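You operate a simulated robot arm through the tools that you are given. There is no shell and no other tool.

You run a simulated two-armed robot. Do the job below in one go: nothing can be reset, and whatever is moved stays where it is left.

TASK
Wipe up the spill on the white table with the striped tea towel and put it back.

The check looks at the end state, three seconds after you hand in, the way a careful person would. Anything else that was tipped, shoved, dropped, spilled or broken makes it a failure. Flat cloth is picked up by pressing the open fingertips on it (5 to 10 N) and closing them slowly along it; thin cloth reads only 2 to 8 mm in the jaws.

THE ROBOT
Two 7-joint arms with two-finger grippers on one trunk, on a base that drives. Base frame: it is fixed to the floor where the robot stands at the start and does not move with it; the origin is under the middle of the robot, x ahead of it, y to its left, z up. Readings come in mm, degrees, newtons and seconds.
The left shoulder is at the start at [60, 123, 945], the right one opposite. With the tool pointing down near the work surface each hand reaches from about 340 to 800 mm from the robot's upright axis, wherever it stands, measured 20 degrees to its own side. Places, roughly: striped tea towel [-3250, 500, 750]. Payload 1.47 kg a hand.
The TCP of each hand is the grasp point between the finger pads, 16 mm short of the fingertips. In the tool frame z runs along the fingers and y along their closing line. Largest opening 87 mm; the body of the gripper starts 55 mm behind the TCP.
Orientation is told as [roll, pitch, yaw] about the base's x, y, z axes, in that order, counted from this pose: with the fingers straight down and closing along the base's y, the tool's x points along the base's -x, its y along +y and its z along -z.

THE INTERFACE
- The arms move only by the tool play_rows. It takes "left_commands", "right_commands" or both (then of equal length, played together; a hand with none holds still); each is a list of rows, each a list of 3 entries, a list of its own where there are three numbers: the closure, from 0 (fully open) to 1 (shut), then the shift along the tool's x, y, z in mm, then the turn, a rotation vector about the tool's x, y, z in degrees. In form: [[claw, [x, y, z], [ax, ay, az]], ...]. A call has 1 to 20 rows; each row is the pose to reach, as a shift and turn from the pose commanded when the call began, along the tool's axes at that moment. A row lasts 0.2 s, in which the tool goes at most 50 mm and 8.6 degrees; a call with a longer step from one row to the next is refused whole, and so is a gripper value outside its range. A pose out of reach is approached as far as the arm can. The call stops where the force on the tool passes 40 N (or 10 N more than at its start, if that is more) or the arm is blocked; 0.2 s more then pass. Each finger travels about 153 mm/s and halts on what it meets, pressing with about 21 N; the grip force reading is that of the motor and also rises with nothing between the fingers. The clock runs only during rows and for 0.2 s after the last one: add rows that repeat a pose to give the fingers time. The reply holds the time, the measured pose of the TCP, the force on the tool along the base axes, the opening and the grip force, in the units named above and with some noise, with the torque about the TCP (base axes, N m) and any sound that the robot's microphone picked up.
- Cameras (640 x 400 px; columns grow to the right, rows downward): "scene" is now at [95.6, -0.4, 1516.8]; the picture's right is [0.00, -1.00, 0.00], its down [-0.59, -0.00, -0.81] and it looks along [0.81, 0.00, -0.59] (base axes); focal length 296 px, centre (320, 200). "left" rides on the left gripper at [73, -12, -90] in its tool frame; the picture's right is [0.16, 0.99, 0.00], its down [-0.72, 0.12, -0.68] and it looks along [-0.67, 0.11, 0.73] (tool axes); focal length 247 px, centre (320, 200). "right" rides on the right gripper at [73, 12, -90] in its tool frame; the picture's right is [-0.16, 0.99, 0.00], its down [-0.72, -0.12, -0.68] and it looks along [-0.67, -0.11, 0.73] (tool axes); focal length 247 px, centre (320, 200). There is no depth. A picture from a camera that has moved, and an enlarged one, comes with that camera's place and axes in the base frame and with its lens.
- camera(camera): a new picture of that camera. It takes no simulated time.
- lift_body(by): slides the trunk up (or, below 0, down) by that many mm; the arms and the scene camera ride with it, the base frame stays. It gives what a move gives, with no picture.
- steer(legs): drives the robot by 1 to 6 legs, each [ahead, left, turn to the left] in mm, mm and degrees, along the robot's own axes; the way and the turn of a leg run together, so that a leg with both is an arc; at most 1500 mm and 180 degrees a leg. The arms and the cameras ride along, it lands a little off, and it stops where it bumps. It gives what a move gives.
- turn_head(pan, tilt): turns the head with the scene camera to pan (to the left, within 120 degrees either way) and tilt (down, from -29 to 69), counted from straight ahead of the robot. It gives what a move gives.
- zoom(camera, box): a new picture of the part [left, top, right, bottom] of that camera's present view, enlarged. It takes no simulated time.
- hand_in(): hands the job in; it is judged then, once.

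Places have to be worked out from the pictures, the camera data and where the tool is seen. Open the grippers and draw the arms clear of the work before you hand the job in, unless the task says otherwise.

The tools are called after "Emit:" by a JSON object that holds its "fn" and its "kwargs". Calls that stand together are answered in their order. play_rows: Moves the arms, as the interface text tells. Its arguments: {"type":"object","properties":{"left_commands":{"type":"array"},"right_commands":{"type":"array"}},"required":[]} The other tools are called the same way: lift_body (by) slides the trunk up or down; steer (legs) drives the base; turn_head (pan, tilt) turns the head that bears the scene camera; camera (camera) takes a picture; zoom (camera, box) takes an enlarged picture of a part of a camera's view; hand_in () hands the job in.

At the start:

```text
time: 0.0
left_eef_pos: [463.4, 211.2, 971.4]
left_ee_rot: [0.0, -0.1, 0.0]
left_contact_force: [0.8, -0.3, -0.3]
left_torque: [-0.04, 0.02, 0.05]
left_opening: 87.1
left_gripper_force: 0.0
right_eef_pos: [585.8, -226.4, 984.4]
right_ee_rot: [0.0, 0.0, 0.0]
right_contact_force: [0.2, -0.8, 0.2]
right_torque: [0.01, -0.03, -0.02]
right_opening: 86.9
right_gripper_force: 0.0
trunk travel left (down, up): [-100.0, 130.0]
robot x, y, heading: [1.2, 0.3, -0.1]
head pan, tilt: [0.2, 36.3]
```

scene: 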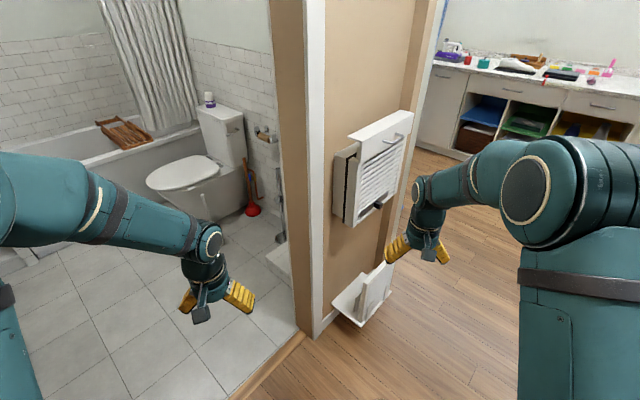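
right: 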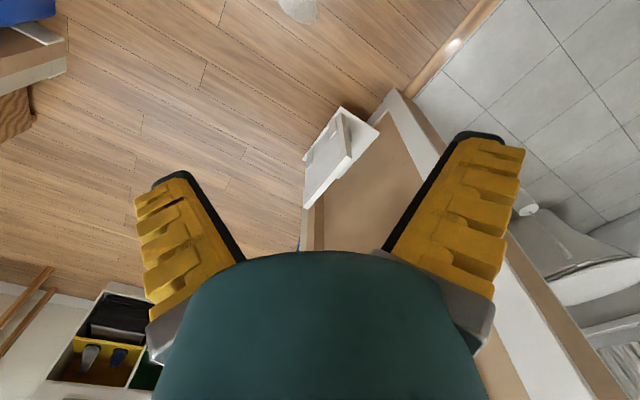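
left: 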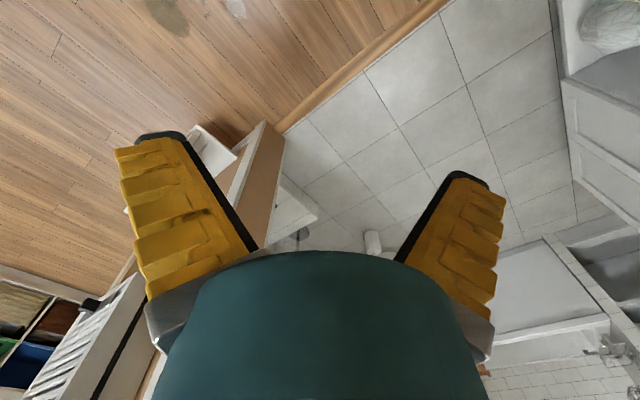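

The pictures show a bathroom and a wall ahead; the towel should be about 3.2 m behind me. I turn the head to look around first.

Emit:
{"fn": "turn_head", "kwargs": {"pan": 120, "tilt": 20}}

Emit:
{"fn": "camera", "kwargs": {"camera": "scene"}}

Emit:
{"fn": "turn_head", "kwargs": {"pan": -120, "tilt": 20}}

Emit:
{"fn": "camera", "kwargs": {"camera": "scene"}}

```text
time: 2.0
left_eef_pos: [462.6, 211.6, 971.4]
left_ee_rot: [0.1, 0.0, 0.0]
left_contact_force: [0.5, 0.7, -0.1]
left_torque: [0.03, 0.0, 0.01]
left_opening: 87.1
left_gripper_force: 0.1
right_eef_pos: [585.2, -226.4, 984.2]
right_ee_rot: [0.0, 0.0, 0.1]
right_contact_force: [-0.9, -0.8, -0.6]
right_torque: [0.01, -0.01, 0.01]
right_opening: 86.9
right_gripper_force: 0.1
trunk travel left (down, up): [-100.0, 130.0]
robot x, y, heading: [2.2, 0.3, 0.0]
head pan, tilt: [120.0, 20.0]
```

```text
taken
camera scene: at [-38.2, 80.0, 1542.6], right [0.87, 0.5, 0.0], down [0.17, -0.3, -0.94], along [-0.47, 0.81, -0.34], focal length 296 px, centre (320, 200)
```

scene: 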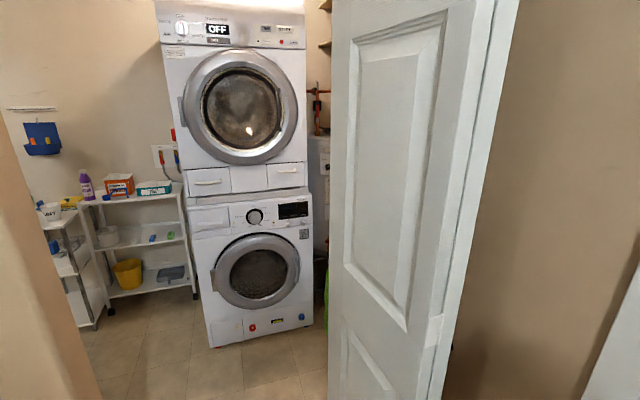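

```text
time: 5.4
left_eef_pos: [463.0, 211.9, 971.2]
left_ee_rot: [-0.1, 0.0, -0.1]
left_contact_force: [-0.8, 0.2, -0.9]
left_torque: [0.0, 0.0, 0.0]
left_opening: 87.2
left_gripper_force: 0.1
right_eef_pos: [586.6, -226.7, 983.5]
right_ee_rot: [0.0, 0.1, 0.0]
right_contact_force: [0.0, 0.6, -0.4]
right_torque: [-0.01, 0.03, -0.02]
right_opening: 87.1
right_gripper_force: 0.1
trunk travel left (down, up): [-100.0, 130.0]
robot x, y, heading: [-0.2, 2.3, -0.2]
head pan, tilt: [-120.0, 20.0]
```

```text
taken
camera scene: at [-38.2, -81.4, 1542.6], right [-0.87, 0.5, 0.0], down [0.17, 0.3, -0.94], along [-0.47, -0.81, -0.34], focal length 296 px, centre (320, 200)
```

scene: 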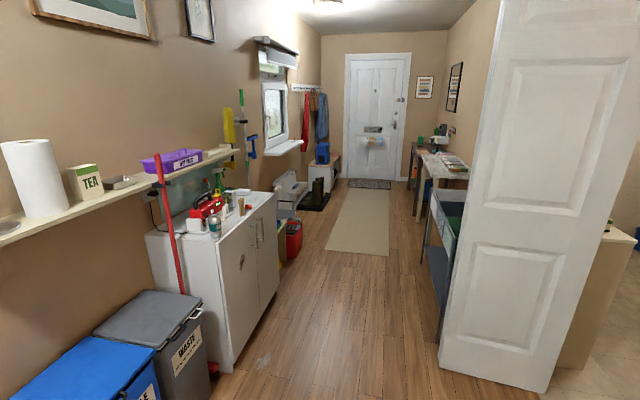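

The hall runs backwards and the door edge hides what is directly behind. I look at the sides before turning the base.

Emit:
{"fn": "turn_head", "kwargs": {"pan": -60, "tilt": 35}}

Emit:
{"fn": "camera", "kwargs": {"camera": "scene"}}

Emit:
{"fn": "turn_head", "kwargs": {"pan": 60, "tilt": 35}}

Emit:
{"fn": "camera", "kwargs": {"camera": "scene"}}

Emit:
{"fn": "turn_head", "kwargs": {"pan": 120, "tilt": 50}}

Emit:
{"fn": "camera", "kwargs": {"camera": "scene"}}

Emit:
{"fn": "turn_head", "kwargs": {"pan": -120, "tilt": 55}}

Emit:
{"fn": "camera", "kwargs": {"camera": "scene"}}

```text
time: 6.7
left_eef_pos: [463.3, 214.1, 971.9]
left_ee_rot: [-0.1, 0.0, -0.1]
left_contact_force: [0.7, -0.3, -0.2]
left_torque: [-0.01, 0.03, 0.04]
left_opening: 86.8
left_gripper_force: 0.1
right_eef_pos: [586.6, -226.1, 983.9]
right_ee_rot: [0.0, 0.0, 0.0]
right_contact_force: [-0.1, 0.0, 0.3]
right_torque: [-0.02, -0.02, -0.01]
right_opening: 87.1
right_gripper_force: 0.0
trunk travel left (down, up): [-100.0, 130.0]
robot x, y, heading: [-0.3, 3.3, -0.2]
head pan, tilt: [-60.0, 35.0]
```

```text
taken
camera scene: at [52.3, -77.0, 1518.8], right [-0.87, -0.5, 0.0], down [-0.29, 0.5, -0.82], along [0.41, -0.71, -0.57], focal length 296 px, centre (320, 200)
```

scene: 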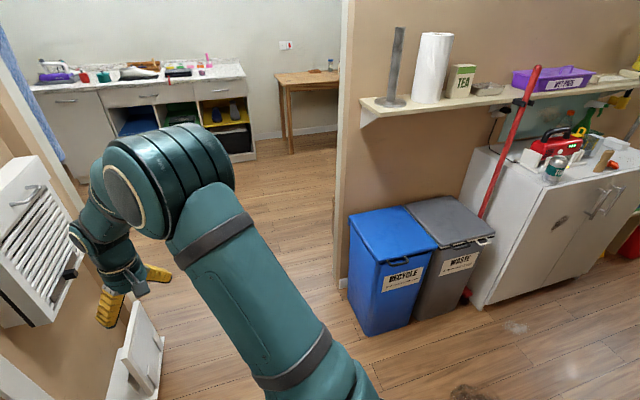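

```text
time: 8.7
left_eef_pos: [463.6, 212.9, 971.2]
left_ee_rot: [0.0, 0.0, 0.0]
left_contact_force: [0.7, 1.0, -1.0]
left_torque: [0.01, 0.0, -0.02]
left_opening: 87.0
left_gripper_force: 0.0
right_eef_pos: [585.6, -226.3, 984.7]
right_ee_rot: [0.0, 0.0, 0.0]
right_contact_force: [-0.2, 0.7, -0.4]
right_torque: [0.01, 0.0, -0.02]
right_opening: 86.9
right_gripper_force: 0.0
trunk travel left (down, up): [-100.0, 130.0]
robot x, y, heading: [-1.4, 1.7, -0.1]
head pan, tilt: [60.0, 35.0]
```

```text
taken
camera scene: at [52.4, 75.5, 1518.8], right [0.87, -0.5, 0.0], down [-0.29, -0.5, -0.82], along [0.41, 0.71, -0.57], focal length 296 px, centre (320, 200)
```

scene: 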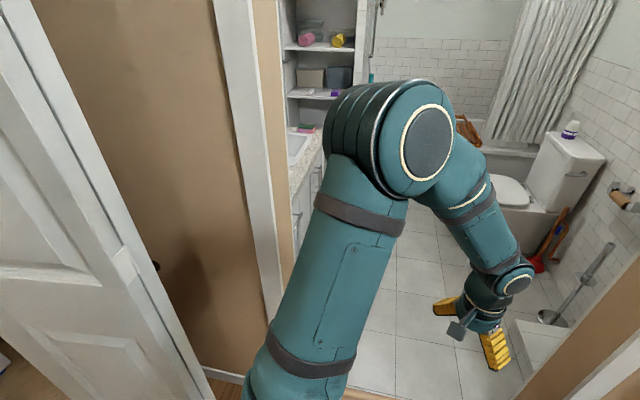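

```text
time: 10.0
left_eef_pos: [463.5, 212.8, 971.6]
left_ee_rot: [0.0, 0.0, 0.0]
left_contact_force: [0.0, 0.8, -0.1]
left_torque: [-0.01, -0.01, -0.02]
left_opening: 87.3
left_gripper_force: 0.0
right_eef_pos: [586.6, -226.2, 983.7]
right_ee_rot: [-0.1, 0.1, -0.1]
right_contact_force: [0.5, -0.7, 0.1]
right_torque: [0.0, 0.01, 0.01]
right_opening: 87.3
right_gripper_force: 0.0
trunk travel left (down, up): [-100.0, 130.0]
robot x, y, heading: [0.9, -0.4, -0.1]
head pan, tilt: [120.0, 50.0]
```

```text
taken
camera scene: at [-30.2, 66.0, 1497.1], right [0.87, 0.5, 0.0], down [0.38, -0.66, -0.64], along [-0.32, 0.56, -0.77], focal length 296 px, centre (320, 200)
```

scene: 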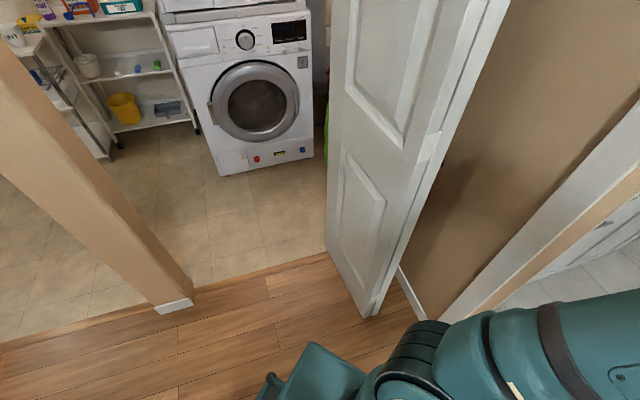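

```text
time: 13.4
left_eef_pos: [463.2, 213.1, 973.1]
left_ee_rot: [0.0, 0.0, 0.0]
left_contact_force: [0.2, -0.3, -0.1]
left_torque: [-0.02, 0.04, -0.01]
left_opening: 86.9
left_gripper_force: 0.0
right_eef_pos: [586.2, -225.8, 983.9]
right_ee_rot: [-0.1, 0.1, 0.0]
right_contact_force: [-0.3, 0.4, 0.2]
right_torque: [0.02, -0.01, -0.04]
right_opening: 87.0
right_gripper_force: 0.1
trunk travel left (down, up): [-100.0, 130.0]
robot x, y, heading: [0.6, -2.4, -0.2]
head pan, tilt: [-120.0, 55.0]
```

```text
taken
camera scene: at [-27.7, -63.2, 1490.5], right [-0.87, 0.5, 0.0], down [0.41, 0.71, -0.57], along [-0.29, -0.5, -0.82], focal length 296 px, centre (320, 200)
```

scene: 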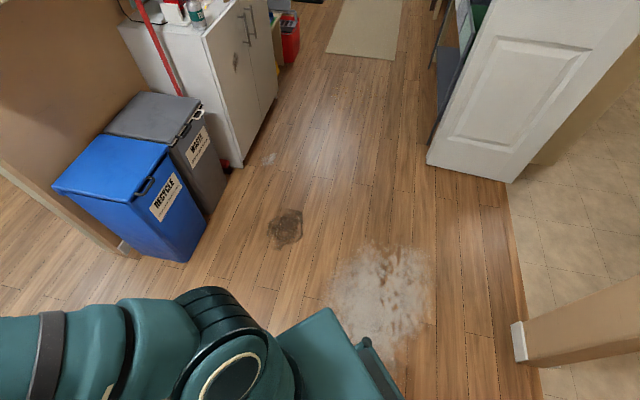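

The laundry door edge is about 650 mm from my axis on the left, while the right rear is open floor. I pull the right hand in, move to clear floor near (-450, -450), and turn there towards the second opening.

Emit:
{"fn": "play_rows", "kwargs": {"right_commands": [[0, [40, 0, 0], [0, 0, 0]], [0, [80, 0, 0], [0, 0, 0]], [0, [120, 0, 0], [0, 0, 0]], [0, [120, 0, 0], [0, 0, 0]]]}}

Emit:
{"fn": "steer", "kwargs": {"legs": [[-450, -450, 0]]}}

Emit:
{"fn": "steer", "kwargs": {"legs": [[0, 0, 135]]}}

Emit:
{"fn": "turn_head", "kwargs": {"pan": 0, "tilt": 25}}

Emit:
{"fn": "camera", "kwargs": {"camera": "scene"}}

```text
time: 14.4
left_eef_pos: [462.4, 212.6, 971.8]
left_ee_rot: [-0.1, 0.1, 0.0]
left_contact_force: [-0.1, 0.6, 1.1]
left_torque: [-0.03, 0.01, 0.01]
left_opening: 87.0
left_gripper_force: 0.0
right_eef_pos: [464.5, -224.8, 983.8]
right_ee_rot: [-0.1, 0.0, -0.1]
right_contact_force: [0.8, 0.0, -1.0]
right_torque: [0.0, 0.0, -0.01]
right_opening: 86.9
right_gripper_force: 0.0
trunk travel left (down, up): [-100.0, 130.0]
robot x, y, heading: [-2.7, 3.8, 0.1]
head pan, tilt: [-120.0, 55.0]
```

```text
time: 18.9
left_eef_pos: [19.5, -237.3, 972.2]
left_ee_rot: [0.0, 0.0, 0.3]
left_contact_force: [0.3, 1.0, -0.4]
left_torque: [-0.03, 0.02, -0.02]
left_opening: 87.1
left_gripper_force: 0.1
right_eef_pos: [21.8, -676.3, 984.6]
right_ee_rot: [0.0, 0.1, 0.1]
right_contact_force: [-0.8, -0.2, -0.4]
right_torque: [-0.01, -0.01, 0.0]
right_opening: 86.9
right_gripper_force: 0.1
trunk travel left (down, up): [-100.0, 130.0]
robot x, y, heading: [-444.9, -450.1, 0.3]
head pan, tilt: [-120.0, 55.0]
```

```text
time: 24.9
left_eef_pos: [-925.4, -283.3, 972.0]
left_ee_rot: [0.0, 0.0, 135.9]
left_contact_force: [0.0, 0.2, 0.0]
left_torque: [0.03, -0.01, 0.0]
left_opening: 87.2
left_gripper_force: 0.0
right_eef_pos: [-621.6, 32.5, 984.3]
right_ee_rot: [0.0, -0.1, 136.0]
right_contact_force: [0.0, 0.2, 0.0]
right_torque: [0.01, -0.01, -0.01]
right_opening: 86.9
right_gripper_force: 0.0
trunk travel left (down, up): [-100.0, 130.0]
robot x, y, heading: [-444.7, -448.9, 136.1]
head pan, tilt: [-120.0, 55.0]
```

```text
time: 26.9
left_eef_pos: [-925.1, -284.1, 971.4]
left_ee_rot: [-0.1, -0.1, 135.9]
left_contact_force: [0.5, -1.3, -0.9]
left_torque: [-0.01, -0.01, 0.04]
left_opening: 87.1
left_gripper_force: 0.0
right_eef_pos: [-620.9, 32.7, 984.0]
right_ee_rot: [-0.1, 0.0, 136.0]
right_contact_force: [-0.2, -0.4, 0.0]
right_torque: [-0.02, 0.0, 0.0]
right_opening: 87.0
right_gripper_force: 0.0
trunk travel left (down, up): [-100.0, 130.0]
robot x, y, heading: [-445.0, -455.1, 136.0]
head pan, tilt: [0.0, 25.0]
```

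```text
taken
camera scene: at [-518.9, -381.7, 1534.5], right [0.69, 0.72, 0.0], down [0.3, -0.29, -0.91], along [-0.65, 0.63, -0.42], focal length 296 px, centre (320, 200)
```

scene: 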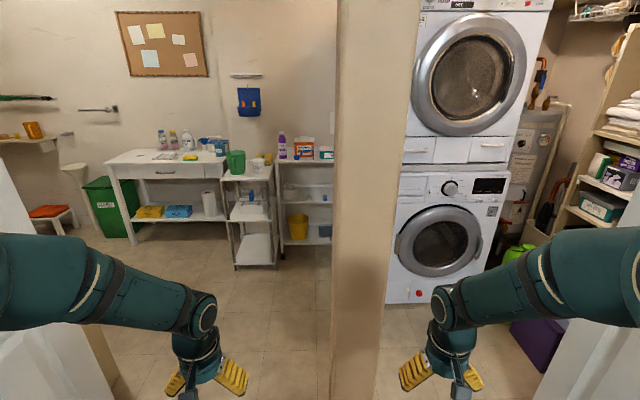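

A white table stands at the left rear of the room, matching the towel's rough place. I zoom in on it.

Emit:
{"fn": "zoom", "kwargs": {"camera": "scene", "box": [90, 110, 290, 235]}}

Emit:
{"fn": "turn_head", "kwargs": {"pan": 30, "tilt": 35}}

Emit:
{"fn": "camera", "kwargs": {"camera": "scene"}}

```text
3.20 times, centred on (190, 172) of scene
camera zoom: at [-518.9, -381.7, 1534.5], right [0.69, 0.72, 0.0], down [0.3, -0.29, -0.91], along [-0.65, 0.63, -0.42], focal length 947 px, centre (736, 288)
```

zoom: 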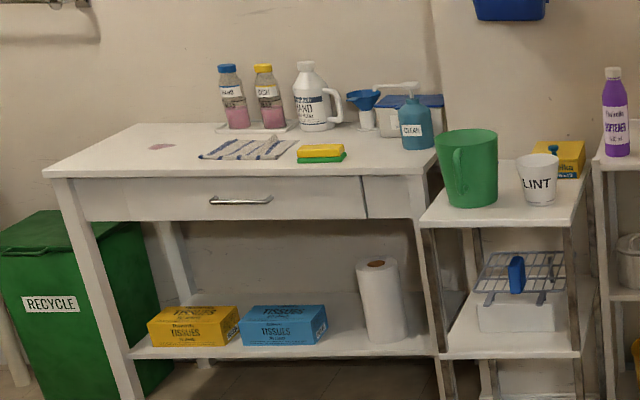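

```text
time: 27.8
left_eef_pos: [-924.1, -284.0, 971.9]
left_ee_rot: [0.0, 0.0, 136.1]
left_contact_force: [-0.2, -0.6, -1.2]
left_torque: [-0.03, 0.03, 0.0]
left_opening: 87.1
left_gripper_force: 0.0
right_eef_pos: [-621.0, 33.1, 983.5]
right_ee_rot: [0.1, -0.1, 136.0]
right_contact_force: [-0.9, 0.4, 0.0]
right_torque: [0.0, 0.0, 0.0]
right_opening: 87.0
right_gripper_force: 0.0
trunk travel left (down, up): [-100.0, 130.0]
robot x, y, heading: [-442.3, -453.3, 136.0]
head pan, tilt: [30.0, 35.0]
```

```text
taken
camera scene: at [-538.1, -424.4, 1518.8], right [0.24, 0.97, 0.0], down [0.56, -0.14, -0.82], along [-0.8, 0.2, -0.57], focal length 296 px, centre (320, 200)
```

scene: 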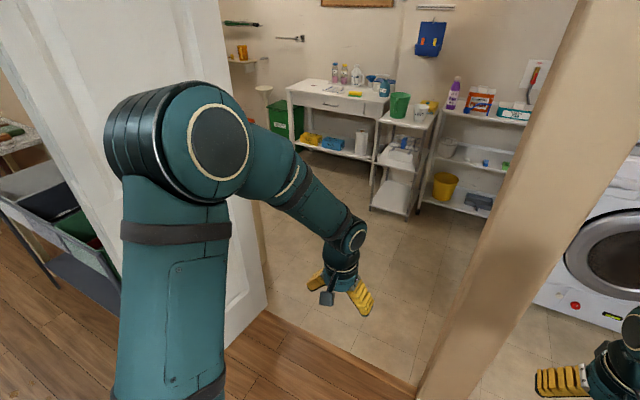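

The pink spill is on the left part of the table and the striped towel lies near the middle. I shift left to line up with the opening (about 917 mm wide) and drive through.

Emit:
{"fn": "steer", "kwargs": {"legs": [[0, 425, -1], [1400, 0, 0]]}}

Emit:
{"fn": "turn_head", "kwargs": {"pan": 20, "tilt": 32}}

Emit:
{"fn": "camera", "kwargs": {"camera": "scene"}}

Emit:
{"fn": "turn_head", "kwargs": {"pan": 75, "tilt": 40}}

Emit:
{"fn": "camera", "kwargs": {"camera": "scene"}}

```text
time: 38.6
left_eef_pos: [-2215.2, 374.2, 971.9]
left_ee_rot: [0.0, 0.1, 136.5]
left_contact_force: [-0.2, -0.3, 0.7]
left_torque: [0.0, 0.02, -0.04]
left_opening: 86.7
left_gripper_force: 0.1
right_eef_pos: [-1914.5, 694.4, 984.4]
right_ee_rot: [0.0, 0.0, 136.5]
right_contact_force: [0.1, 0.0, -1.1]
right_torque: [0.03, -0.04, -0.01]
right_opening: 87.0
right_gripper_force: 0.1
trunk travel left (down, up): [-100.0, 130.0]
robot x, y, heading: [-1732.5, 209.5, 136.3]
head pan, tilt: [30.0, 35.0]
```

```text
time: 39.3
left_eef_pos: [-2215.2, 375.7, 972.1]
left_ee_rot: [0.0, 0.0, 136.5]
left_contact_force: [0.1, 0.2, -0.1]
left_torque: [-0.02, -0.01, 0.02]
left_opening: 87.0
left_gripper_force: 0.0
right_eef_pos: [-1915.5, 693.6, 983.8]
right_ee_rot: [0.1, 0.1, 136.4]
right_contact_force: [-0.9, -0.1, 0.1]
right_torque: [0.03, -0.02, -0.01]
right_opening: 87.1
right_gripper_force: 0.1
trunk travel left (down, up): [-100.0, 130.0]
robot x, y, heading: [-1734.4, 208.6, 136.3]
head pan, tilt: [20.0, 32.0]
```

```text
taken
camera scene: at [-1824.3, 252.3, 1523.4], right [0.4, 0.92, 0.0], down [0.49, -0.21, -0.85], along [-0.78, 0.34, -0.53], focal length 296 px, centre (320, 200)
```

scene: 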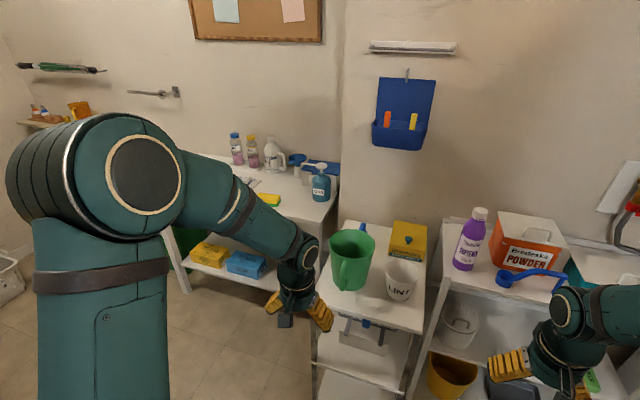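

```text
time: 40.5
left_eef_pos: [-2215.6, 374.4, 972.2]
left_ee_rot: [0.0, 0.0, 136.5]
left_contact_force: [0.4, -0.9, -0.4]
left_torque: [-0.04, 0.02, -0.01]
left_opening: 87.2
left_gripper_force: 0.0
right_eef_pos: [-1916.0, 693.8, 984.6]
right_ee_rot: [0.1, 0.0, 136.5]
right_contact_force: [0.0, 0.1, 0.3]
right_torque: [-0.01, 0.0, -0.02]
right_opening: 86.7
right_gripper_force: 0.0
trunk travel left (down, up): [-100.0, 130.0]
robot x, y, heading: [-1731.2, 211.7, 136.4]
head pan, tilt: [75.0, 40.0]
```

```text
taken
camera scene: at [-1814.6, 172.3, 1511.2], right [-0.52, 0.85, 0.0], down [0.55, 0.34, -0.77], along [-0.65, -0.4, -0.64], focal length 296 px, centre (320, 200)
```

scene: 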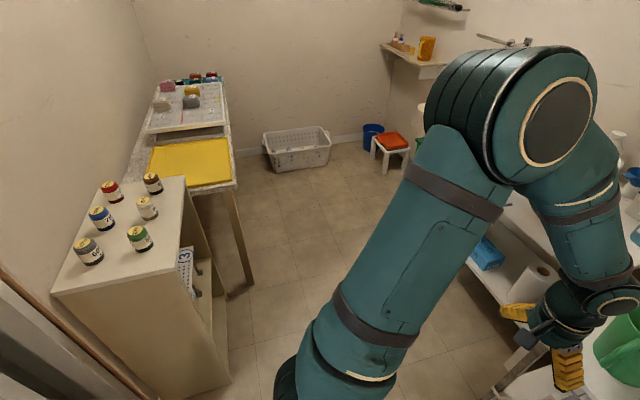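

The aisle between the left-wall furniture and the table front is about 1.2 m wide, with the cart at the table's right. I raise the trunk for clearance over the bottles and mug, then move diagonally and left in front of the table.

Emit:
{"fn": "lift_body", "kwargs": {"by": 110}}

Emit:
{"fn": "steer", "kwargs": {"legs": [[330, 600, 0], [0, 470, 0]]}}

Emit:
{"fn": "turn_head", "kwargs": {"pan": 0, "tilt": 42}}

Emit:
{"fn": "camera", "kwargs": {"camera": "scene"}}

```text
time: 42.0
left_eef_pos: [-2216.1, 373.4, 1082.4]
left_ee_rot: [-0.1, 0.0, 136.5]
left_contact_force: [-0.1, -0.1, 0.5]
left_torque: [0.0, 0.03, 0.02]
left_opening: 86.7
left_gripper_force: 0.1
right_eef_pos: [-1915.1, 693.6, 1093.9]
right_ee_rot: [0.0, 0.0, 136.4]
right_contact_force: [0.6, -0.8, 0.4]
right_torque: [0.01, 0.01, -0.02]
right_opening: 87.0
right_gripper_force: 0.0
trunk travel left (down, up): [-210.0, 20.0]
robot x, y, heading: [-1734.4, 207.5, 136.5]
head pan, tilt: [75.0, 40.0]
```

```text
time: 52.1
left_eef_pos: [-3206.1, -178.0, 1081.8]
left_ee_rot: [0.1, 0.1, 135.8]
left_contact_force: [0.8, -0.4, 0.2]
left_torque: [0.03, 0.02, 0.0]
left_opening: 86.8
left_gripper_force: 0.1
right_eef_pos: [-2899.7, 136.7, 1094.7]
right_ee_rot: [0.0, 0.1, 135.7]
right_contact_force: [-0.4, 0.3, -0.1]
right_torque: [0.0, -0.05, -0.04]
right_opening: 87.1
right_gripper_force: 0.1
trunk travel left (down, up): [-210.0, 20.0]
robot x, y, heading: [-2730.1, -352.1, 135.6]
head pan, tilt: [75.0, 40.0]
```

```text
time: 53.6
left_eef_pos: [-3205.8, -176.9, 1082.2]
left_ee_rot: [0.0, 0.0, 135.7]
left_contact_force: [0.6, -0.3, 0.0]
left_torque: [0.04, -0.02, 0.02]
left_opening: 87.3
left_gripper_force: 0.0
right_eef_pos: [-2899.5, 136.7, 1094.9]
right_ee_rot: [-0.1, 0.0, 135.6]
right_contact_force: [0.3, 0.0, -0.4]
right_torque: [0.01, -0.02, -0.03]
right_opening: 87.0
right_gripper_force: 0.2
trunk travel left (down, up): [-210.0, 20.0]
robot x, y, heading: [-2727.8, -347.0, 135.8]
head pan, tilt: [0.0, 42.0]
```

```text
taken
camera scene: at [-2794.6, -284.7, 1618.3], right [0.7, 0.72, 0.0], down [0.48, -0.47, -0.74], along [-0.53, 0.52, -0.67], focal length 296 px, centre (320, 200)
```

scene: 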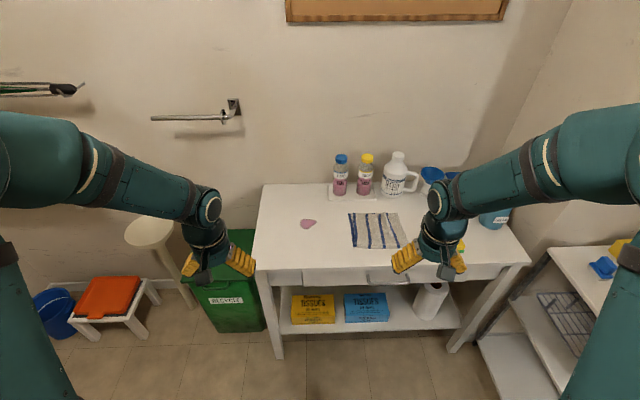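

The spill is roughly 870 mm ahead and about on my centre line; the towel is at about 845 mm ahead and 210 mm right, on a table top near z≈795. I drive a little closer, keeping the base well clear of the table legs, and look with both cameras.

Emit:
{"fn": "steer", "kwargs": {"legs": [[220, 50, 0]]}}

Emit:
{"fn": "turn_head", "kwargs": {"pan": -15, "tilt": 55}}

Emit:
{"fn": "camera", "kwargs": {"camera": "scene"}}

Emit:
{"fn": "camera", "kwargs": {"camera": "right"}}

Emit:
{"fn": "camera", "kwargs": {"camera": "left"}}

```text
time: 55.3
left_eef_pos: [-3396.8, -59.2, 1082.4]
left_ee_rot: [0.0, -0.1, 135.6]
left_contact_force: [-0.2, 0.1, -0.1]
left_torque: [-0.03, -0.01, -0.02]
left_opening: 87.0
left_gripper_force: 0.1
right_eef_pos: [-3091.9, 253.9, 1093.9]
right_ee_rot: [-0.1, -0.1, 135.6]
right_contact_force: [0.4, -0.1, -0.2]
right_torque: [-0.01, -0.03, -0.03]
right_opening: 87.0
right_gripper_force: 0.1
trunk travel left (down, up): [-210.0, 20.0]
robot x, y, heading: [-2918.8, -232.4, 135.8]
head pan, tilt: [0.0, 42.0]
```

```text
time: 56.1
left_eef_pos: [-3397.1, -60.0, 1082.4]
left_ee_rot: [0.0, 0.1, 135.6]
left_contact_force: [0.3, -0.2, -0.1]
left_torque: [0.01, 0.02, 0.02]
left_opening: 87.2
left_gripper_force: 0.0
right_eef_pos: [-3090.1, 254.3, 1094.3]
right_ee_rot: [0.0, 0.0, 135.6]
right_contact_force: [0.6, -0.5, -0.5]
right_torque: [-0.01, -0.01, 0.03]
right_opening: 87.0
right_gripper_force: 0.1
trunk travel left (down, up): [-210.0, 20.0]
robot x, y, heading: [-2913.8, -232.8, 135.7]
head pan, tilt: [-15.0, 55.0]
```

```text
taken
camera scene: at [-2962.4, -163.8, 1600.6], right [0.86, 0.51, 0.0], down [0.42, -0.7, -0.57], along [-0.29, 0.49, -0.82], focal length 296 px, centre (320, 200)
```

scene: 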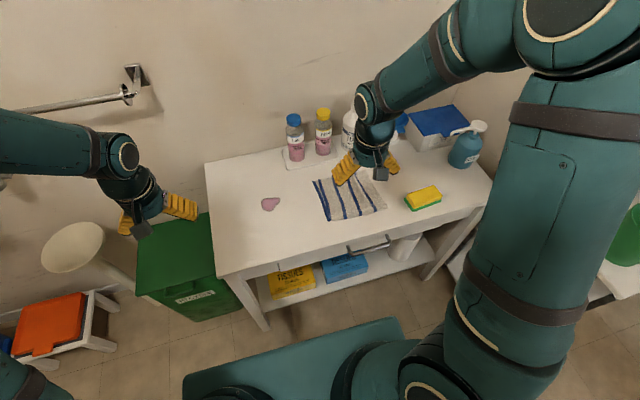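

```text
taken
camera right: at [-3047.2, 194.4, 1183.6], right [-0.8, -0.6, 0.0], down [-0.44, 0.59, 0.68], along [-0.41, 0.55, -0.73], focal length 247 px, centre (320, 200)
```

right: 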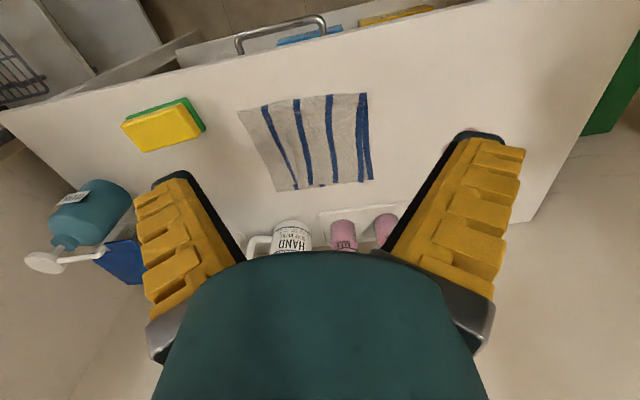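

```text
taken
camera left: at [-3337.5, -103.0, 1171.6], right [-0.58, -0.82, 0.0], down [-0.6, 0.42, 0.68], along [-0.56, 0.39, -0.73], focal length 247 px, centre (320, 200)
```

left: 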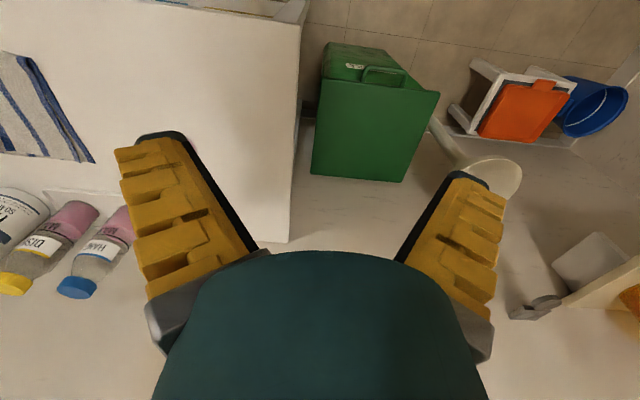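

Triangulating between the three cameras puts the table top at z≈796, the towel's centre at about 626 ahead and 262 right of my axis, and the spill at about 658 ahead and 0 sideways. I bring the right hand above the towel's left part, with the jaws half closed, and check.

Emit:
{"fn": "play_rows", "kwargs": {"right_commands": [[0.1, [-24, 3, 30], [0, 0, 0]], [0.2, [-48, 6, 60], [0, 0, 0]], [0.3, [-72, 9, 90], [0, 0, 0]], [0.3, [-96, 12, 120], [0, 0, 0]], [0.3, [-120, 15, 150], [0, 0, 0]], [0.3, [-144, 18, 180], [0, 0, 0]], [0.3, [-163, 20, 215], [0, 0, 0]], [0.3, [-163, 20, 230], [0, 0, 0]], [0.3, [-163, 20, 230], [0, 0, 0]]]}}

Emit:
{"fn": "camera", "kwargs": {"camera": "right"}}

Emit:
{"fn": "camera", "kwargs": {"camera": "scene"}}

```text
time: 58.1
left_eef_pos: [-3396.7, -59.9, 1081.2]
left_ee_rot: [0.0, 0.0, 135.6]
left_contact_force: [0.1, -0.4, 0.3]
left_torque: [0.0, 0.0, -0.04]
left_opening: 87.1
left_gripper_force: 0.0
right_eef_pos: [-3222.8, 352.8, 864.7]
right_ee_rot: [0.0, 0.0, 135.6]
right_contact_force: [0.3, 0.7, -0.5]
right_torque: [-0.01, -0.01, 0.02]
right_opening: 65.3
right_gripper_force: 3.2
trunk travel left (down, up): [-210.0, 20.0]
robot x, y, heading: [-2918.0, -229.6, 135.8]
head pan, tilt: [-15.0, 55.0]
```

```text
taken
camera right: at [-3177.6, 293.5, 953.4], right [-0.8, -0.6, 0.0], down [-0.44, 0.59, 0.68], along [-0.41, 0.55, -0.73], focal length 247 px, centre (320, 200)
```

right: 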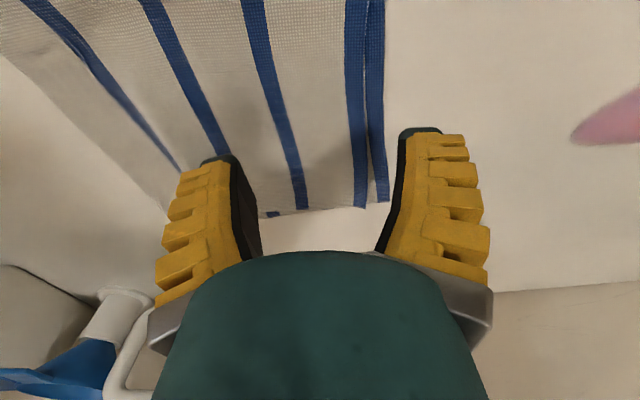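

```text
taken
camera scene: at [-2962.8, -163.5, 1600.6], right [0.86, 0.51, 0.0], down [0.42, -0.7, -0.57], along [-0.29, 0.49, -0.82], focal length 296 px, centre (320, 200)
```

scene: 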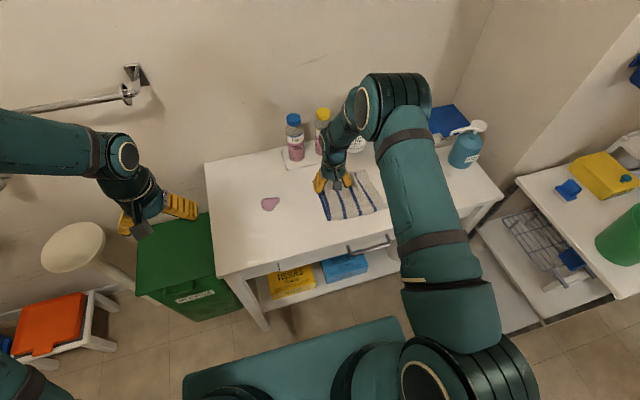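

The hand hovers over the towel with its left edge about 43 mm left of the TCP. I narrow the jaws to about 52 mm, shift 4 mm inward, and descend to just above the cloth.

Emit:
{"fn": "play_rows", "kwargs": {"right_commands": [[0.4, [0, -4, 15], [0, 0, 0]], [0.4, [0, -4, 30], [0, 0, 0]], [0.4, [0, -4, 40], [0, 0, 0]], [0.4, [0, -4, 44], [0, 0, 0]], [0.4, [0, -4, 44], [0, 0, 0]]]}}

Emit:
{"fn": "camera", "kwargs": {"camera": "right"}}

```text
time: 59.3
left_eef_pos: [-3396.5, -60.9, 1081.5]
left_ee_rot: [0.1, -0.1, 135.5]
left_contact_force: [-0.5, 0.0, -0.4]
left_torque: [-0.01, 0.0, 0.01]
left_opening: 87.1
left_gripper_force: 0.0
right_eef_pos: [-3218.0, 355.4, 820.8]
right_ee_rot: [0.0, 0.1, 135.6]
right_contact_force: [-0.3, 0.2, -0.1]
right_torque: [0.0, 0.02, -0.01]
right_opening: 57.5
right_gripper_force: 4.1
trunk travel left (down, up): [-210.0, 20.0]
robot x, y, heading: [-2915.5, -235.4, 135.8]
head pan, tilt: [-15.0, 55.0]
```

```text
taken
camera right: at [-3175.1, 297.0, 909.5], right [-0.8, -0.6, 0.0], down [-0.44, 0.59, 0.68], along [-0.41, 0.55, -0.73], focal length 247 px, centre (320, 200)
```

right: 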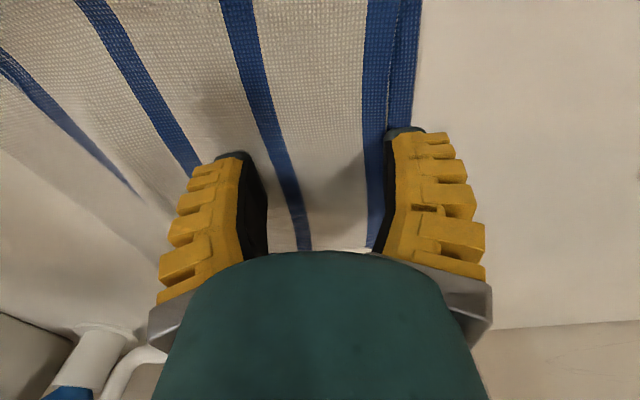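

Fingertips are at about z 805, both over the cloth. I lower in small steps and watch the force.

Emit:
{"fn": "play_rows", "kwargs": {"right_commands": [[0.4, [0, 0, 2], [0, 0, 0]], [0.4, [0, 0, 4], [0, 0, 0]], [0.4, [0, 0, 6], [0, 0, 0]], [0.4, [0, 0, 6], [0, 0, 0]]]}}

```text
time: 60.3
left_eef_pos: [-3397.6, -62.1, 1082.3]
left_ee_rot: [0.0, -0.2, 135.5]
left_contact_force: [0.9, -0.3, 0.9]
left_torque: [0.03, 0.04, -0.05]
left_opening: 87.1
left_gripper_force: 0.0
right_eef_pos: [-3218.7, 356.1, 816.7]
right_ee_rot: [-0.1, -0.2, 135.5]
right_contact_force: [-1.1, 0.6, 10.8]
right_torque: [0.07, -0.04, 0.0]
right_opening: 49.5
right_gripper_force: 1.0
trunk travel left (down, up): [-210.0, 20.0]
robot x, y, heading: [-2914.8, -234.0, 135.6]
head pan, tilt: [-15.0, 55.0]
```

Contact at 10.8 N, so the cloth surface is at about z 800. I ease off half a millimetre and close slowly along the cloth.

Emit:
{"fn": "play_rows", "kwargs": {"right_commands": [[0.4, [0, 0, -0.5], [0, 0, 0]], [0.45, [0, 0, -0.5], [0, 0, 0]], [0.5, [0, 0, -0.5], [0, 0, 0]], [0.55, [0, 0, -0.5], [0, 0, 0]], [0.6, [0, 0, -0.5], [0, 0, 0]], [0.65, [0, 0, -0.5], [0, 0, 0]], [0.7, [0, 0, -0.5], [0, 0, 0]], [0.75, [0, 0, -0.5], [0, 0, 0]], [0.8, [0, 0, -0.5], [0, 0, 0]], [0.85, [0, 0, -0.5], [0, 0, 0]], [0.9, [0, 0, -0.5], [0, 0, 0]], [0.95, [0, 0, -0.5], [0, 0, 0]], [1, [0, 0, -0.5], [0, 0, 0]], [1, [0, 0, -0.5], [0, 0, 0]], [1, [0, 0, -0.5], [0, 0, 0]], [1, [0, 0, -0.5], [0, 0, 0]]]}}

Emit:
{"fn": "camera", "kwargs": {"camera": "right"}}

```text
time: 63.7
left_eef_pos: [-3397.1, -61.0, 1083.0]
left_ee_rot: [-0.1, -0.1, 135.6]
left_contact_force: [0.0, 0.4, 0.1]
left_torque: [-0.02, -0.03, 0.02]
left_opening: 87.1
left_gripper_force: 0.0
right_eef_pos: [-3219.6, 355.6, 815.1]
right_ee_rot: [0.0, 0.0, 135.5]
right_contact_force: [-0.6, -1.3, 9.5]
right_torque: [0.01, -0.03, 0.03]
right_opening: 1.4
right_gripper_force: 21.0
trunk travel left (down, up): [-210.0, 20.0]
robot x, y, heading: [-2917.9, -234.5, 135.9]
head pan, tilt: [-15.0, 55.0]
```

```text
taken
camera right: at [-3175.1, 296.0, 904.6], right [-0.8, -0.6, 0.0], down [-0.44, 0.59, 0.68], along [-0.41, 0.55, -0.73], focal length 247 px, centre (320, 200)
```

right: 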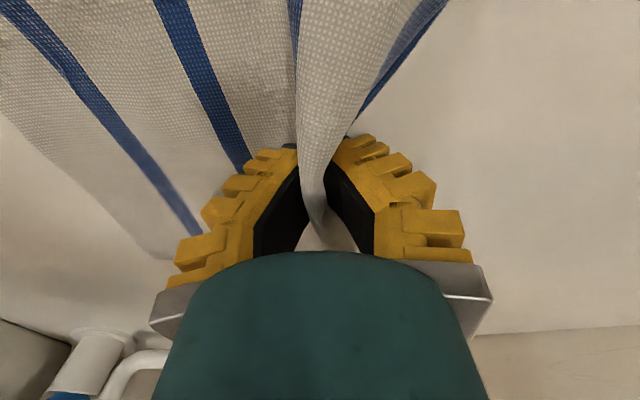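

The picture shows a ridge of cloth drawn up between the fingers, though the opening reads only 1.4 mm. I lift 40 mm to see if the towel comes along.

Emit:
{"fn": "play_rows", "kwargs": {"right_commands": [[1, [0, 0, -5], [0, 0, 0]], [1, [0, 0, -15], [0, 0, 0]], [1, [0, 0, -28], [0, 0, 0]], [1, [0, 0, -40], [0, 0, 0]], [1, [0, 0, -40], [0, 0, 0]]]}}

Emit:
{"fn": "camera", "kwargs": {"camera": "right"}}

Emit:
{"fn": "zoom", "kwargs": {"camera": "scene", "box": [220, 120, 420, 245]}}

```text
time: 64.9
left_eef_pos: [-3397.5, -60.5, 1081.8]
left_ee_rot: [0.0, 0.0, 135.6]
left_contact_force: [0.3, -1.1, -0.6]
left_torque: [-0.02, 0.01, 0.01]
left_opening: 87.0
left_gripper_force: 0.1
right_eef_pos: [-3218.4, 356.6, 855.2]
right_ee_rot: [0.0, 0.0, 135.6]
right_contact_force: [0.6, 0.9, 0.0]
right_torque: [-0.01, 0.02, -0.01]
right_opening: 0.0
right_gripper_force: 20.3
trunk travel left (down, up): [-210.0, 20.0]
robot x, y, heading: [-2918.4, -231.6, 135.5]
head pan, tilt: [-15.0, 55.0]
```

```text
taken
camera right: at [-3175.0, 297.4, 944.0], right [-0.8, -0.6, 0.0], down [-0.44, 0.59, 0.68], along [-0.4, 0.55, -0.73], focal length 247 px, centre (320, 200)
```

right: 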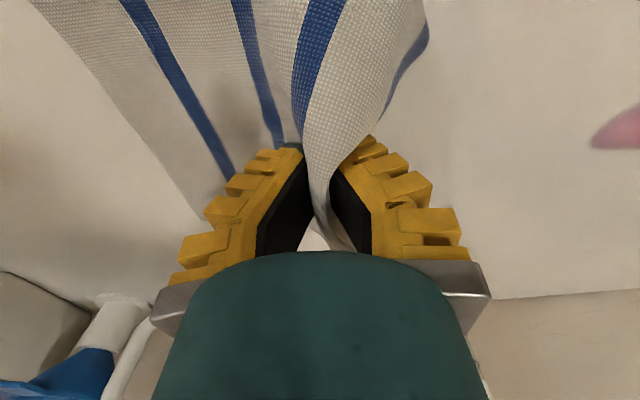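

```text
3.20 times, centred on (320, 182) of scene
camera zoom: at [-2962.8, -163.3, 1600.5], right [0.86, 0.51, 0.0], down [0.42, -0.7, -0.57], along [-0.29, 0.49, -0.82], focal length 947 px, centre (320, 256)
```

zoom: 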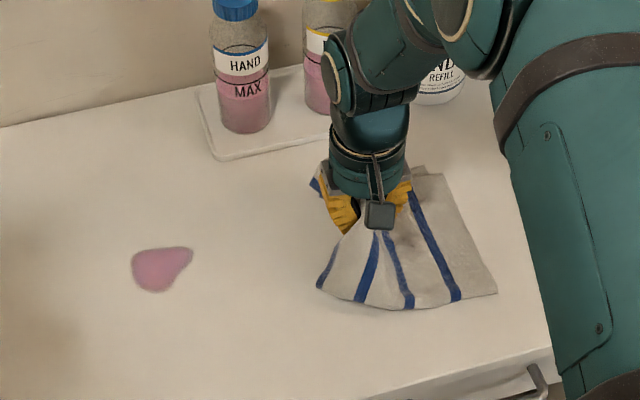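

The towel is held and hangs from the fingers. I carry it just right of the spill and lower it to near the table.

Emit:
{"fn": "play_rows", "kwargs": {"right_commands": [[1, [0, 0, -35], [0, 0, 0]], [1, [-5, 40, -40], [0, 0, 0]], [1, [-10, 80, -40], [0, 0, 0]], [1, [-15, 120, -35], [0, 0, 0]], [1, [-17, 145, -10], [0, 0, 0]], [1, [-17, 145, 15], [0, 0, 0]], [1, [-17, 145, 30], [0, 0, 0]], [1, [-17, 145, 35], [0, 0, 0]], [1, [-17, 145, 35], [0, 0, 0]]]}}

Emit:
{"fn": "camera", "kwargs": {"camera": "right"}}

Emit:
{"fn": "zoom", "kwargs": {"camera": "scene", "box": [220, 120, 420, 245]}}

```text
time: 66.9
left_eef_pos: [-3396.8, -60.0, 1082.5]
left_ee_rot: [-0.1, 0.0, 135.7]
left_contact_force: [-1.3, -0.8, -0.1]
left_torque: [0.0, -0.02, 0.01]
left_opening: 87.0
left_gripper_force: 0.2
right_eef_pos: [-3332.1, 263.3, 820.2]
right_ee_rot: [0.0, 0.0, 135.6]
right_contact_force: [0.1, -0.4, 3.8]
right_torque: [0.0, -0.02, 0.0]
right_opening: 0.0
right_gripper_force: 21.0
trunk travel left (down, up): [-210.0, 20.0]
robot x, y, heading: [-2914.6, -231.1, 135.6]
head pan, tilt: [-15.0, 55.0]
```

```text
taken
camera right: at [-3288.5, 204.8, 909.0], right [-0.8, -0.6, 0.0], down [-0.44, 0.59, 0.68], along [-0.41, 0.55, -0.73], focal length 247 px, centre (320, 200)
```

right: 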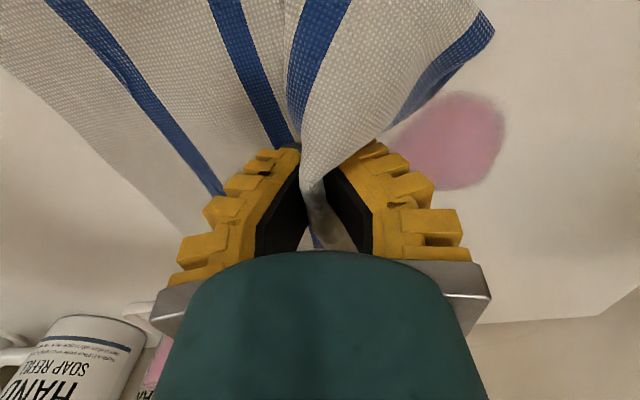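

```text
3.20 times, centred on (320, 182) of scene
camera zoom: at [-2962.6, -163.8, 1600.6], right [0.86, 0.51, 0.0], down [0.42, -0.7, -0.57], along [-0.29, 0.49, -0.82], focal length 947 px, centre (320, 256)
```

zoom: 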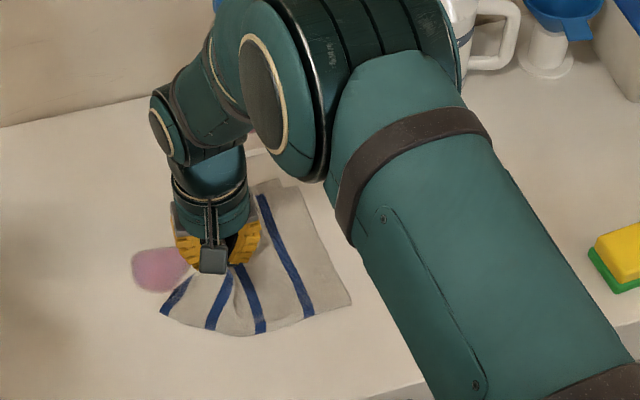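

The towel touches down just right of the spill at 3.8 N, with the spill centred about 70 mm to the left of the fingers. I press slightly and stroke left across it.

Emit:
{"fn": "play_rows", "kwargs": {"right_commands": [[1, [0, 0, 2], [0, 0, 0]], [1, [0, 10, 3], [0, 0, 0]], [1, [0, 25, 3], [0, 0, 0]], [1, [0, 40, 3], [0, 0, 0]], [1, [0, 55, 3], [0, 0, 0]], [1, [0, 70, 3], [0, 0, 0]], [1, [0, 85, 3], [0, 0, 0]], [1, [0, 100, 3], [0, 0, 0]], [1, [0, 115, 3], [0, 0, 0]], [1, [0, 125, 3], [0, 0, 0]], [1, [0, 125, 3], [0, 0, 0]]]}}

Emit:
{"fn": "camera", "kwargs": {"camera": "right"}}

Emit:
{"fn": "zoom", "kwargs": {"camera": "scene", "box": [220, 120, 420, 245]}}

```text
time: 69.3
left_eef_pos: [-3397.2, -61.0, 1081.0]
left_ee_rot: [0.1, -0.1, 135.5]
left_contact_force: [0.0, -0.4, 0.3]
left_torque: [0.01, 0.02, -0.02]
left_opening: 87.2
left_gripper_force: 0.1
right_eef_pos: [-3420.6, 177.3, 816.1]
right_ee_rot: [0.0, 0.0, 135.6]
right_contact_force: [1.9, 1.4, 4.9]
right_torque: [-0.02, -0.06, 0.02]
right_opening: 0.0
right_gripper_force: 20.9
trunk travel left (down, up): [-210.0, 20.0]
robot x, y, heading: [-2916.1, -229.7, 135.8]
head pan, tilt: [-15.0, 55.0]
```

```text
taken
camera right: at [-3377.1, 117.7, 905.8], right [-0.8, -0.59, 0.0], down [-0.44, 0.59, 0.68], along [-0.41, 0.55, -0.73], focal length 247 px, centre (320, 200)
```

right: 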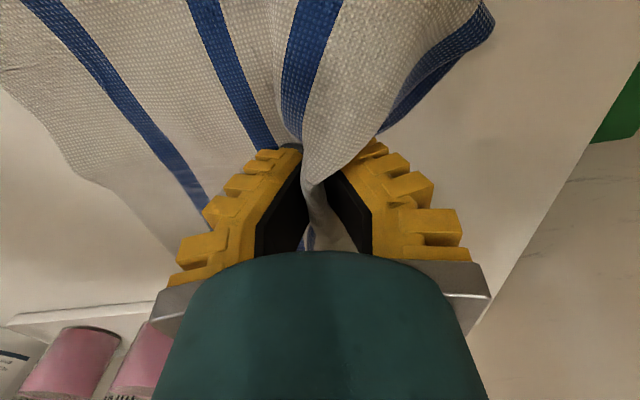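

```text
3.20 times, centred on (320, 182) of scene
camera zoom: at [-2962.1, -163.7, 1600.6], right [0.86, 0.51, 0.0], down [0.42, -0.7, -0.57], along [-0.29, 0.49, -0.82], focal length 947 px, centre (320, 256)
```

zoom: 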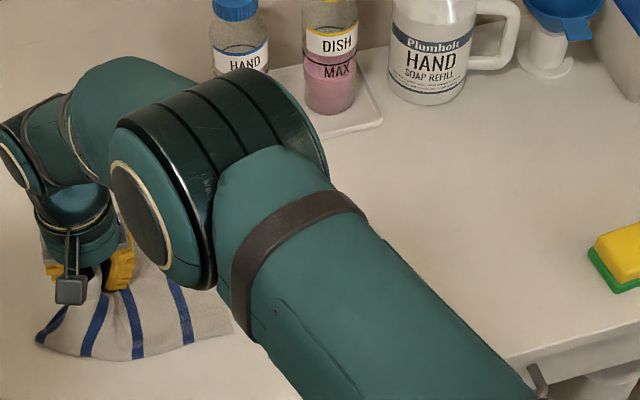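

The stroke is done with 5 N at the end. I lift the towel a little and carry it right of the spill to see what remains.

Emit:
{"fn": "play_rows", "kwargs": {"right_commands": [[1, [0, 0, -30], [0, 0, 0]], [1, [0, -10, -70], [0, 0, 0]], [1, [0, -50, -80], [0, 0, 0]], [1, [0, -90, -80], [0, 0, 0]], [1, [0, -130, -80], [0, 0, 0]], [1, [0, -165, -80], [0, 0, 0]], [1, [0, -165, -80], [0, 0, 0]]]}}

Emit:
{"fn": "camera", "kwargs": {"camera": "right"}}

Emit:
{"fn": "zoom", "kwargs": {"camera": "scene", "box": [220, 120, 420, 245]}}

```text
time: 70.9
left_eef_pos: [-3397.4, -59.7, 1082.7]
left_ee_rot: [0.0, -0.1, 135.7]
left_contact_force: [0.6, 0.4, 0.0]
left_torque: [0.01, 0.0, -0.01]
left_opening: 86.9
left_gripper_force: 0.0
right_eef_pos: [-3303.6, 290.9, 895.8]
right_ee_rot: [0.0, 0.0, 135.7]
right_contact_force: [-0.6, 0.2, -0.1]
right_torque: [0.01, 0.01, -0.03]
right_opening: 0.1
right_gripper_force: 21.1
trunk travel left (down, up): [-210.0, 20.0]
robot x, y, heading: [-2916.6, -231.1, 135.6]
head pan, tilt: [-15.0, 55.0]
```

```text
taken
camera right: at [-3260.6, 232.4, 983.8], right [-0.8, -0.6, 0.0], down [-0.44, 0.59, 0.68], along [-0.41, 0.55, -0.73], focal length 247 px, centre (320, 200)
```

right: 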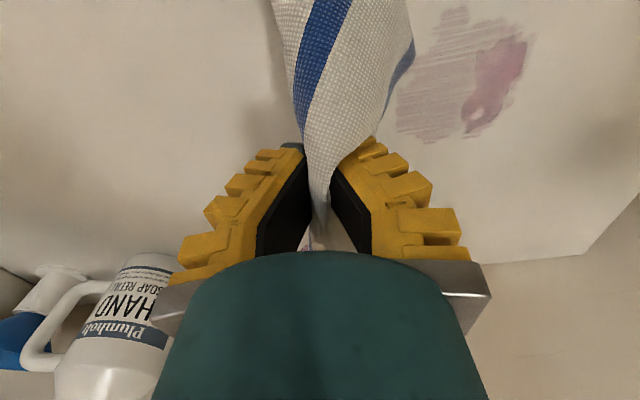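

```text
3.20 times, centred on (320, 182) of scene
camera zoom: at [-2963.2, -164.0, 1600.5], right [0.86, 0.51, 0.0], down [0.42, -0.7, -0.57], along [-0.29, 0.49, -0.82], focal length 947 px, centre (320, 256)
```

zoom: 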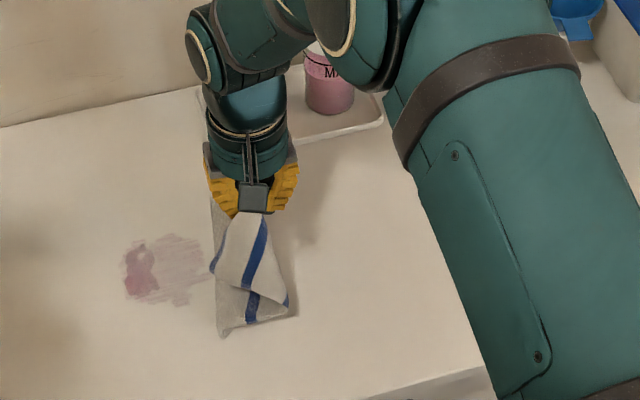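

Most of the pool is lifted, leaving a denser patch at the left and a thin film over about A 610–695, L −50 to +40. I lower the towel again at the near-right corner of that area for a zigzag of strokes.

Emit:
{"fn": "play_rows", "kwargs": {"right_commands": [[1, [14, 15, 30], [0, 0, 0]], [1, [28, 30, 55], [0, 0, 0]], [1, [28, 38, 70], [0, 0, 0]], [1, [28, 38, 77], [0, 0, 0]], [1, [28, 38, 80], [0, 0, 0]], [1, [28, 38, 80], [0, 0, 0]]]}}

Emit:
{"fn": "camera", "kwargs": {"camera": "right"}}

```text
time: 72.3
left_eef_pos: [-3396.5, -60.3, 1081.4]
left_ee_rot: [0.1, -0.1, 135.6]
left_contact_force: [0.6, -0.1, 0.4]
left_torque: [0.01, 0.02, 0.0]
left_opening: 87.3
left_gripper_force: 0.1
right_eef_pos: [-3311.6, 246.8, 817.8]
right_ee_rot: [0.0, 0.0, 135.6]
right_contact_force: [0.8, 0.9, 11.3]
right_torque: [0.03, -0.06, -0.05]
right_opening: 1.2
right_gripper_force: 21.2
trunk travel left (down, up): [-210.0, 20.0]
robot x, y, heading: [-2921.0, -232.5, 135.7]
head pan, tilt: [-15.0, 55.0]
```

```text
taken
camera right: at [-3267.5, 187.3, 906.6], right [-0.8, -0.6, 0.0], down [-0.44, 0.59, 0.68], along [-0.41, 0.55, -0.73], focal length 247 px, centre (320, 200)
```

right: 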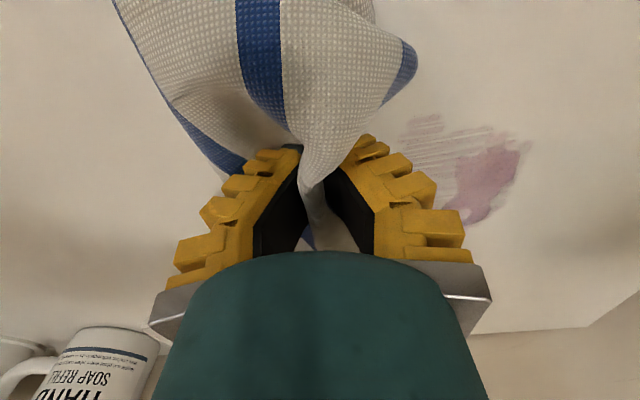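

Contact at 11 N at the near-right corner. I run a zigzag: left, step ahead 20 mm, right, step, left.

Emit:
{"fn": "play_rows", "kwargs": {"right_commands": [[1, [0, 20, 0], [0, 0, 0]], [1, [0, 40, 0], [0, 0, 0]], [1, [0, 60, 0], [0, 0, 0]], [1, [0, 80, 0], [0, 0, 0]], [1, [0, 100, 0], [0, 0, 0]], [1, [0, 118, 0], [0, 0, 0]], [1, [-20, 118, 0], [0, 0, 0]], [1, [-20, 100, 0], [0, 0, 0]], [1, [-20, 80, 0], [0, 0, 0]], [1, [-20, 60, 0], [0, 0, 0]], [1, [-20, 40, 0], [0, 0, 0]], [1, [-20, 20, 0], [0, 0, 0]], [1, [-20, 0, 0], [0, 0, 0]], [1, [-40, 0, 0], [0, 0, 0]], [1, [-40, 20, 0], [0, 0, 0]], [1, [-40, 40, 0], [0, 0, 0]], [1, [-40, 60, 0], [0, 0, 0]], [1, [-40, 80, 0], [0, 0, 0]], [1, [-40, 100, 0], [0, 0, 0]], [1, [-40, 118, 0], [0, 0, 0]]]}}

Emit:
{"fn": "camera", "kwargs": {"camera": "right"}}

```text
time: 76.5
left_eef_pos: [-3396.3, -61.5, 1083.3]
left_ee_rot: [0.1, -0.1, 135.5]
left_contact_force: [-0.2, 0.8, 0.6]
left_torque: [-0.02, 0.01, 0.01]
left_opening: 87.0
left_gripper_force: 0.1
right_eef_pos: [-3422.1, 190.7, 817.5]
right_ee_rot: [0.0, 0.0, 135.6]
right_contact_force: [1.8, 2.0, 12.2]
right_torque: [0.05, -0.08, 0.01]
right_opening: 1.1
right_gripper_force: 20.2
trunk travel left (down, up): [-210.0, 20.0]
robot x, y, heading: [-2919.1, -234.9, 135.8]
head pan, tilt: [-15.0, 55.0]
```

```text
taken
camera right: at [-3378.5, 130.7, 906.4], right [-0.8, -0.59, 0.0], down [-0.44, 0.59, 0.68], along [-0.41, 0.55, -0.73], focal length 247 px, centre (320, 200)
```

right: 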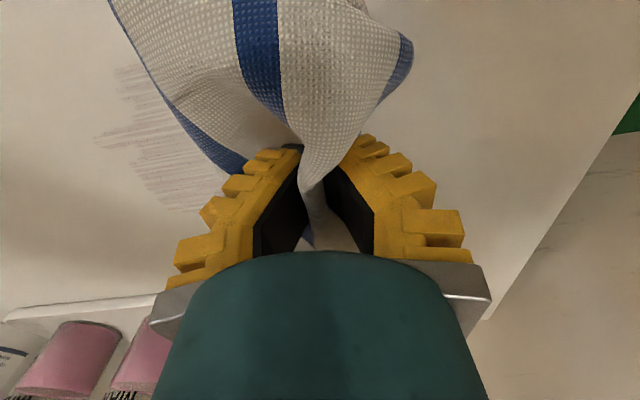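

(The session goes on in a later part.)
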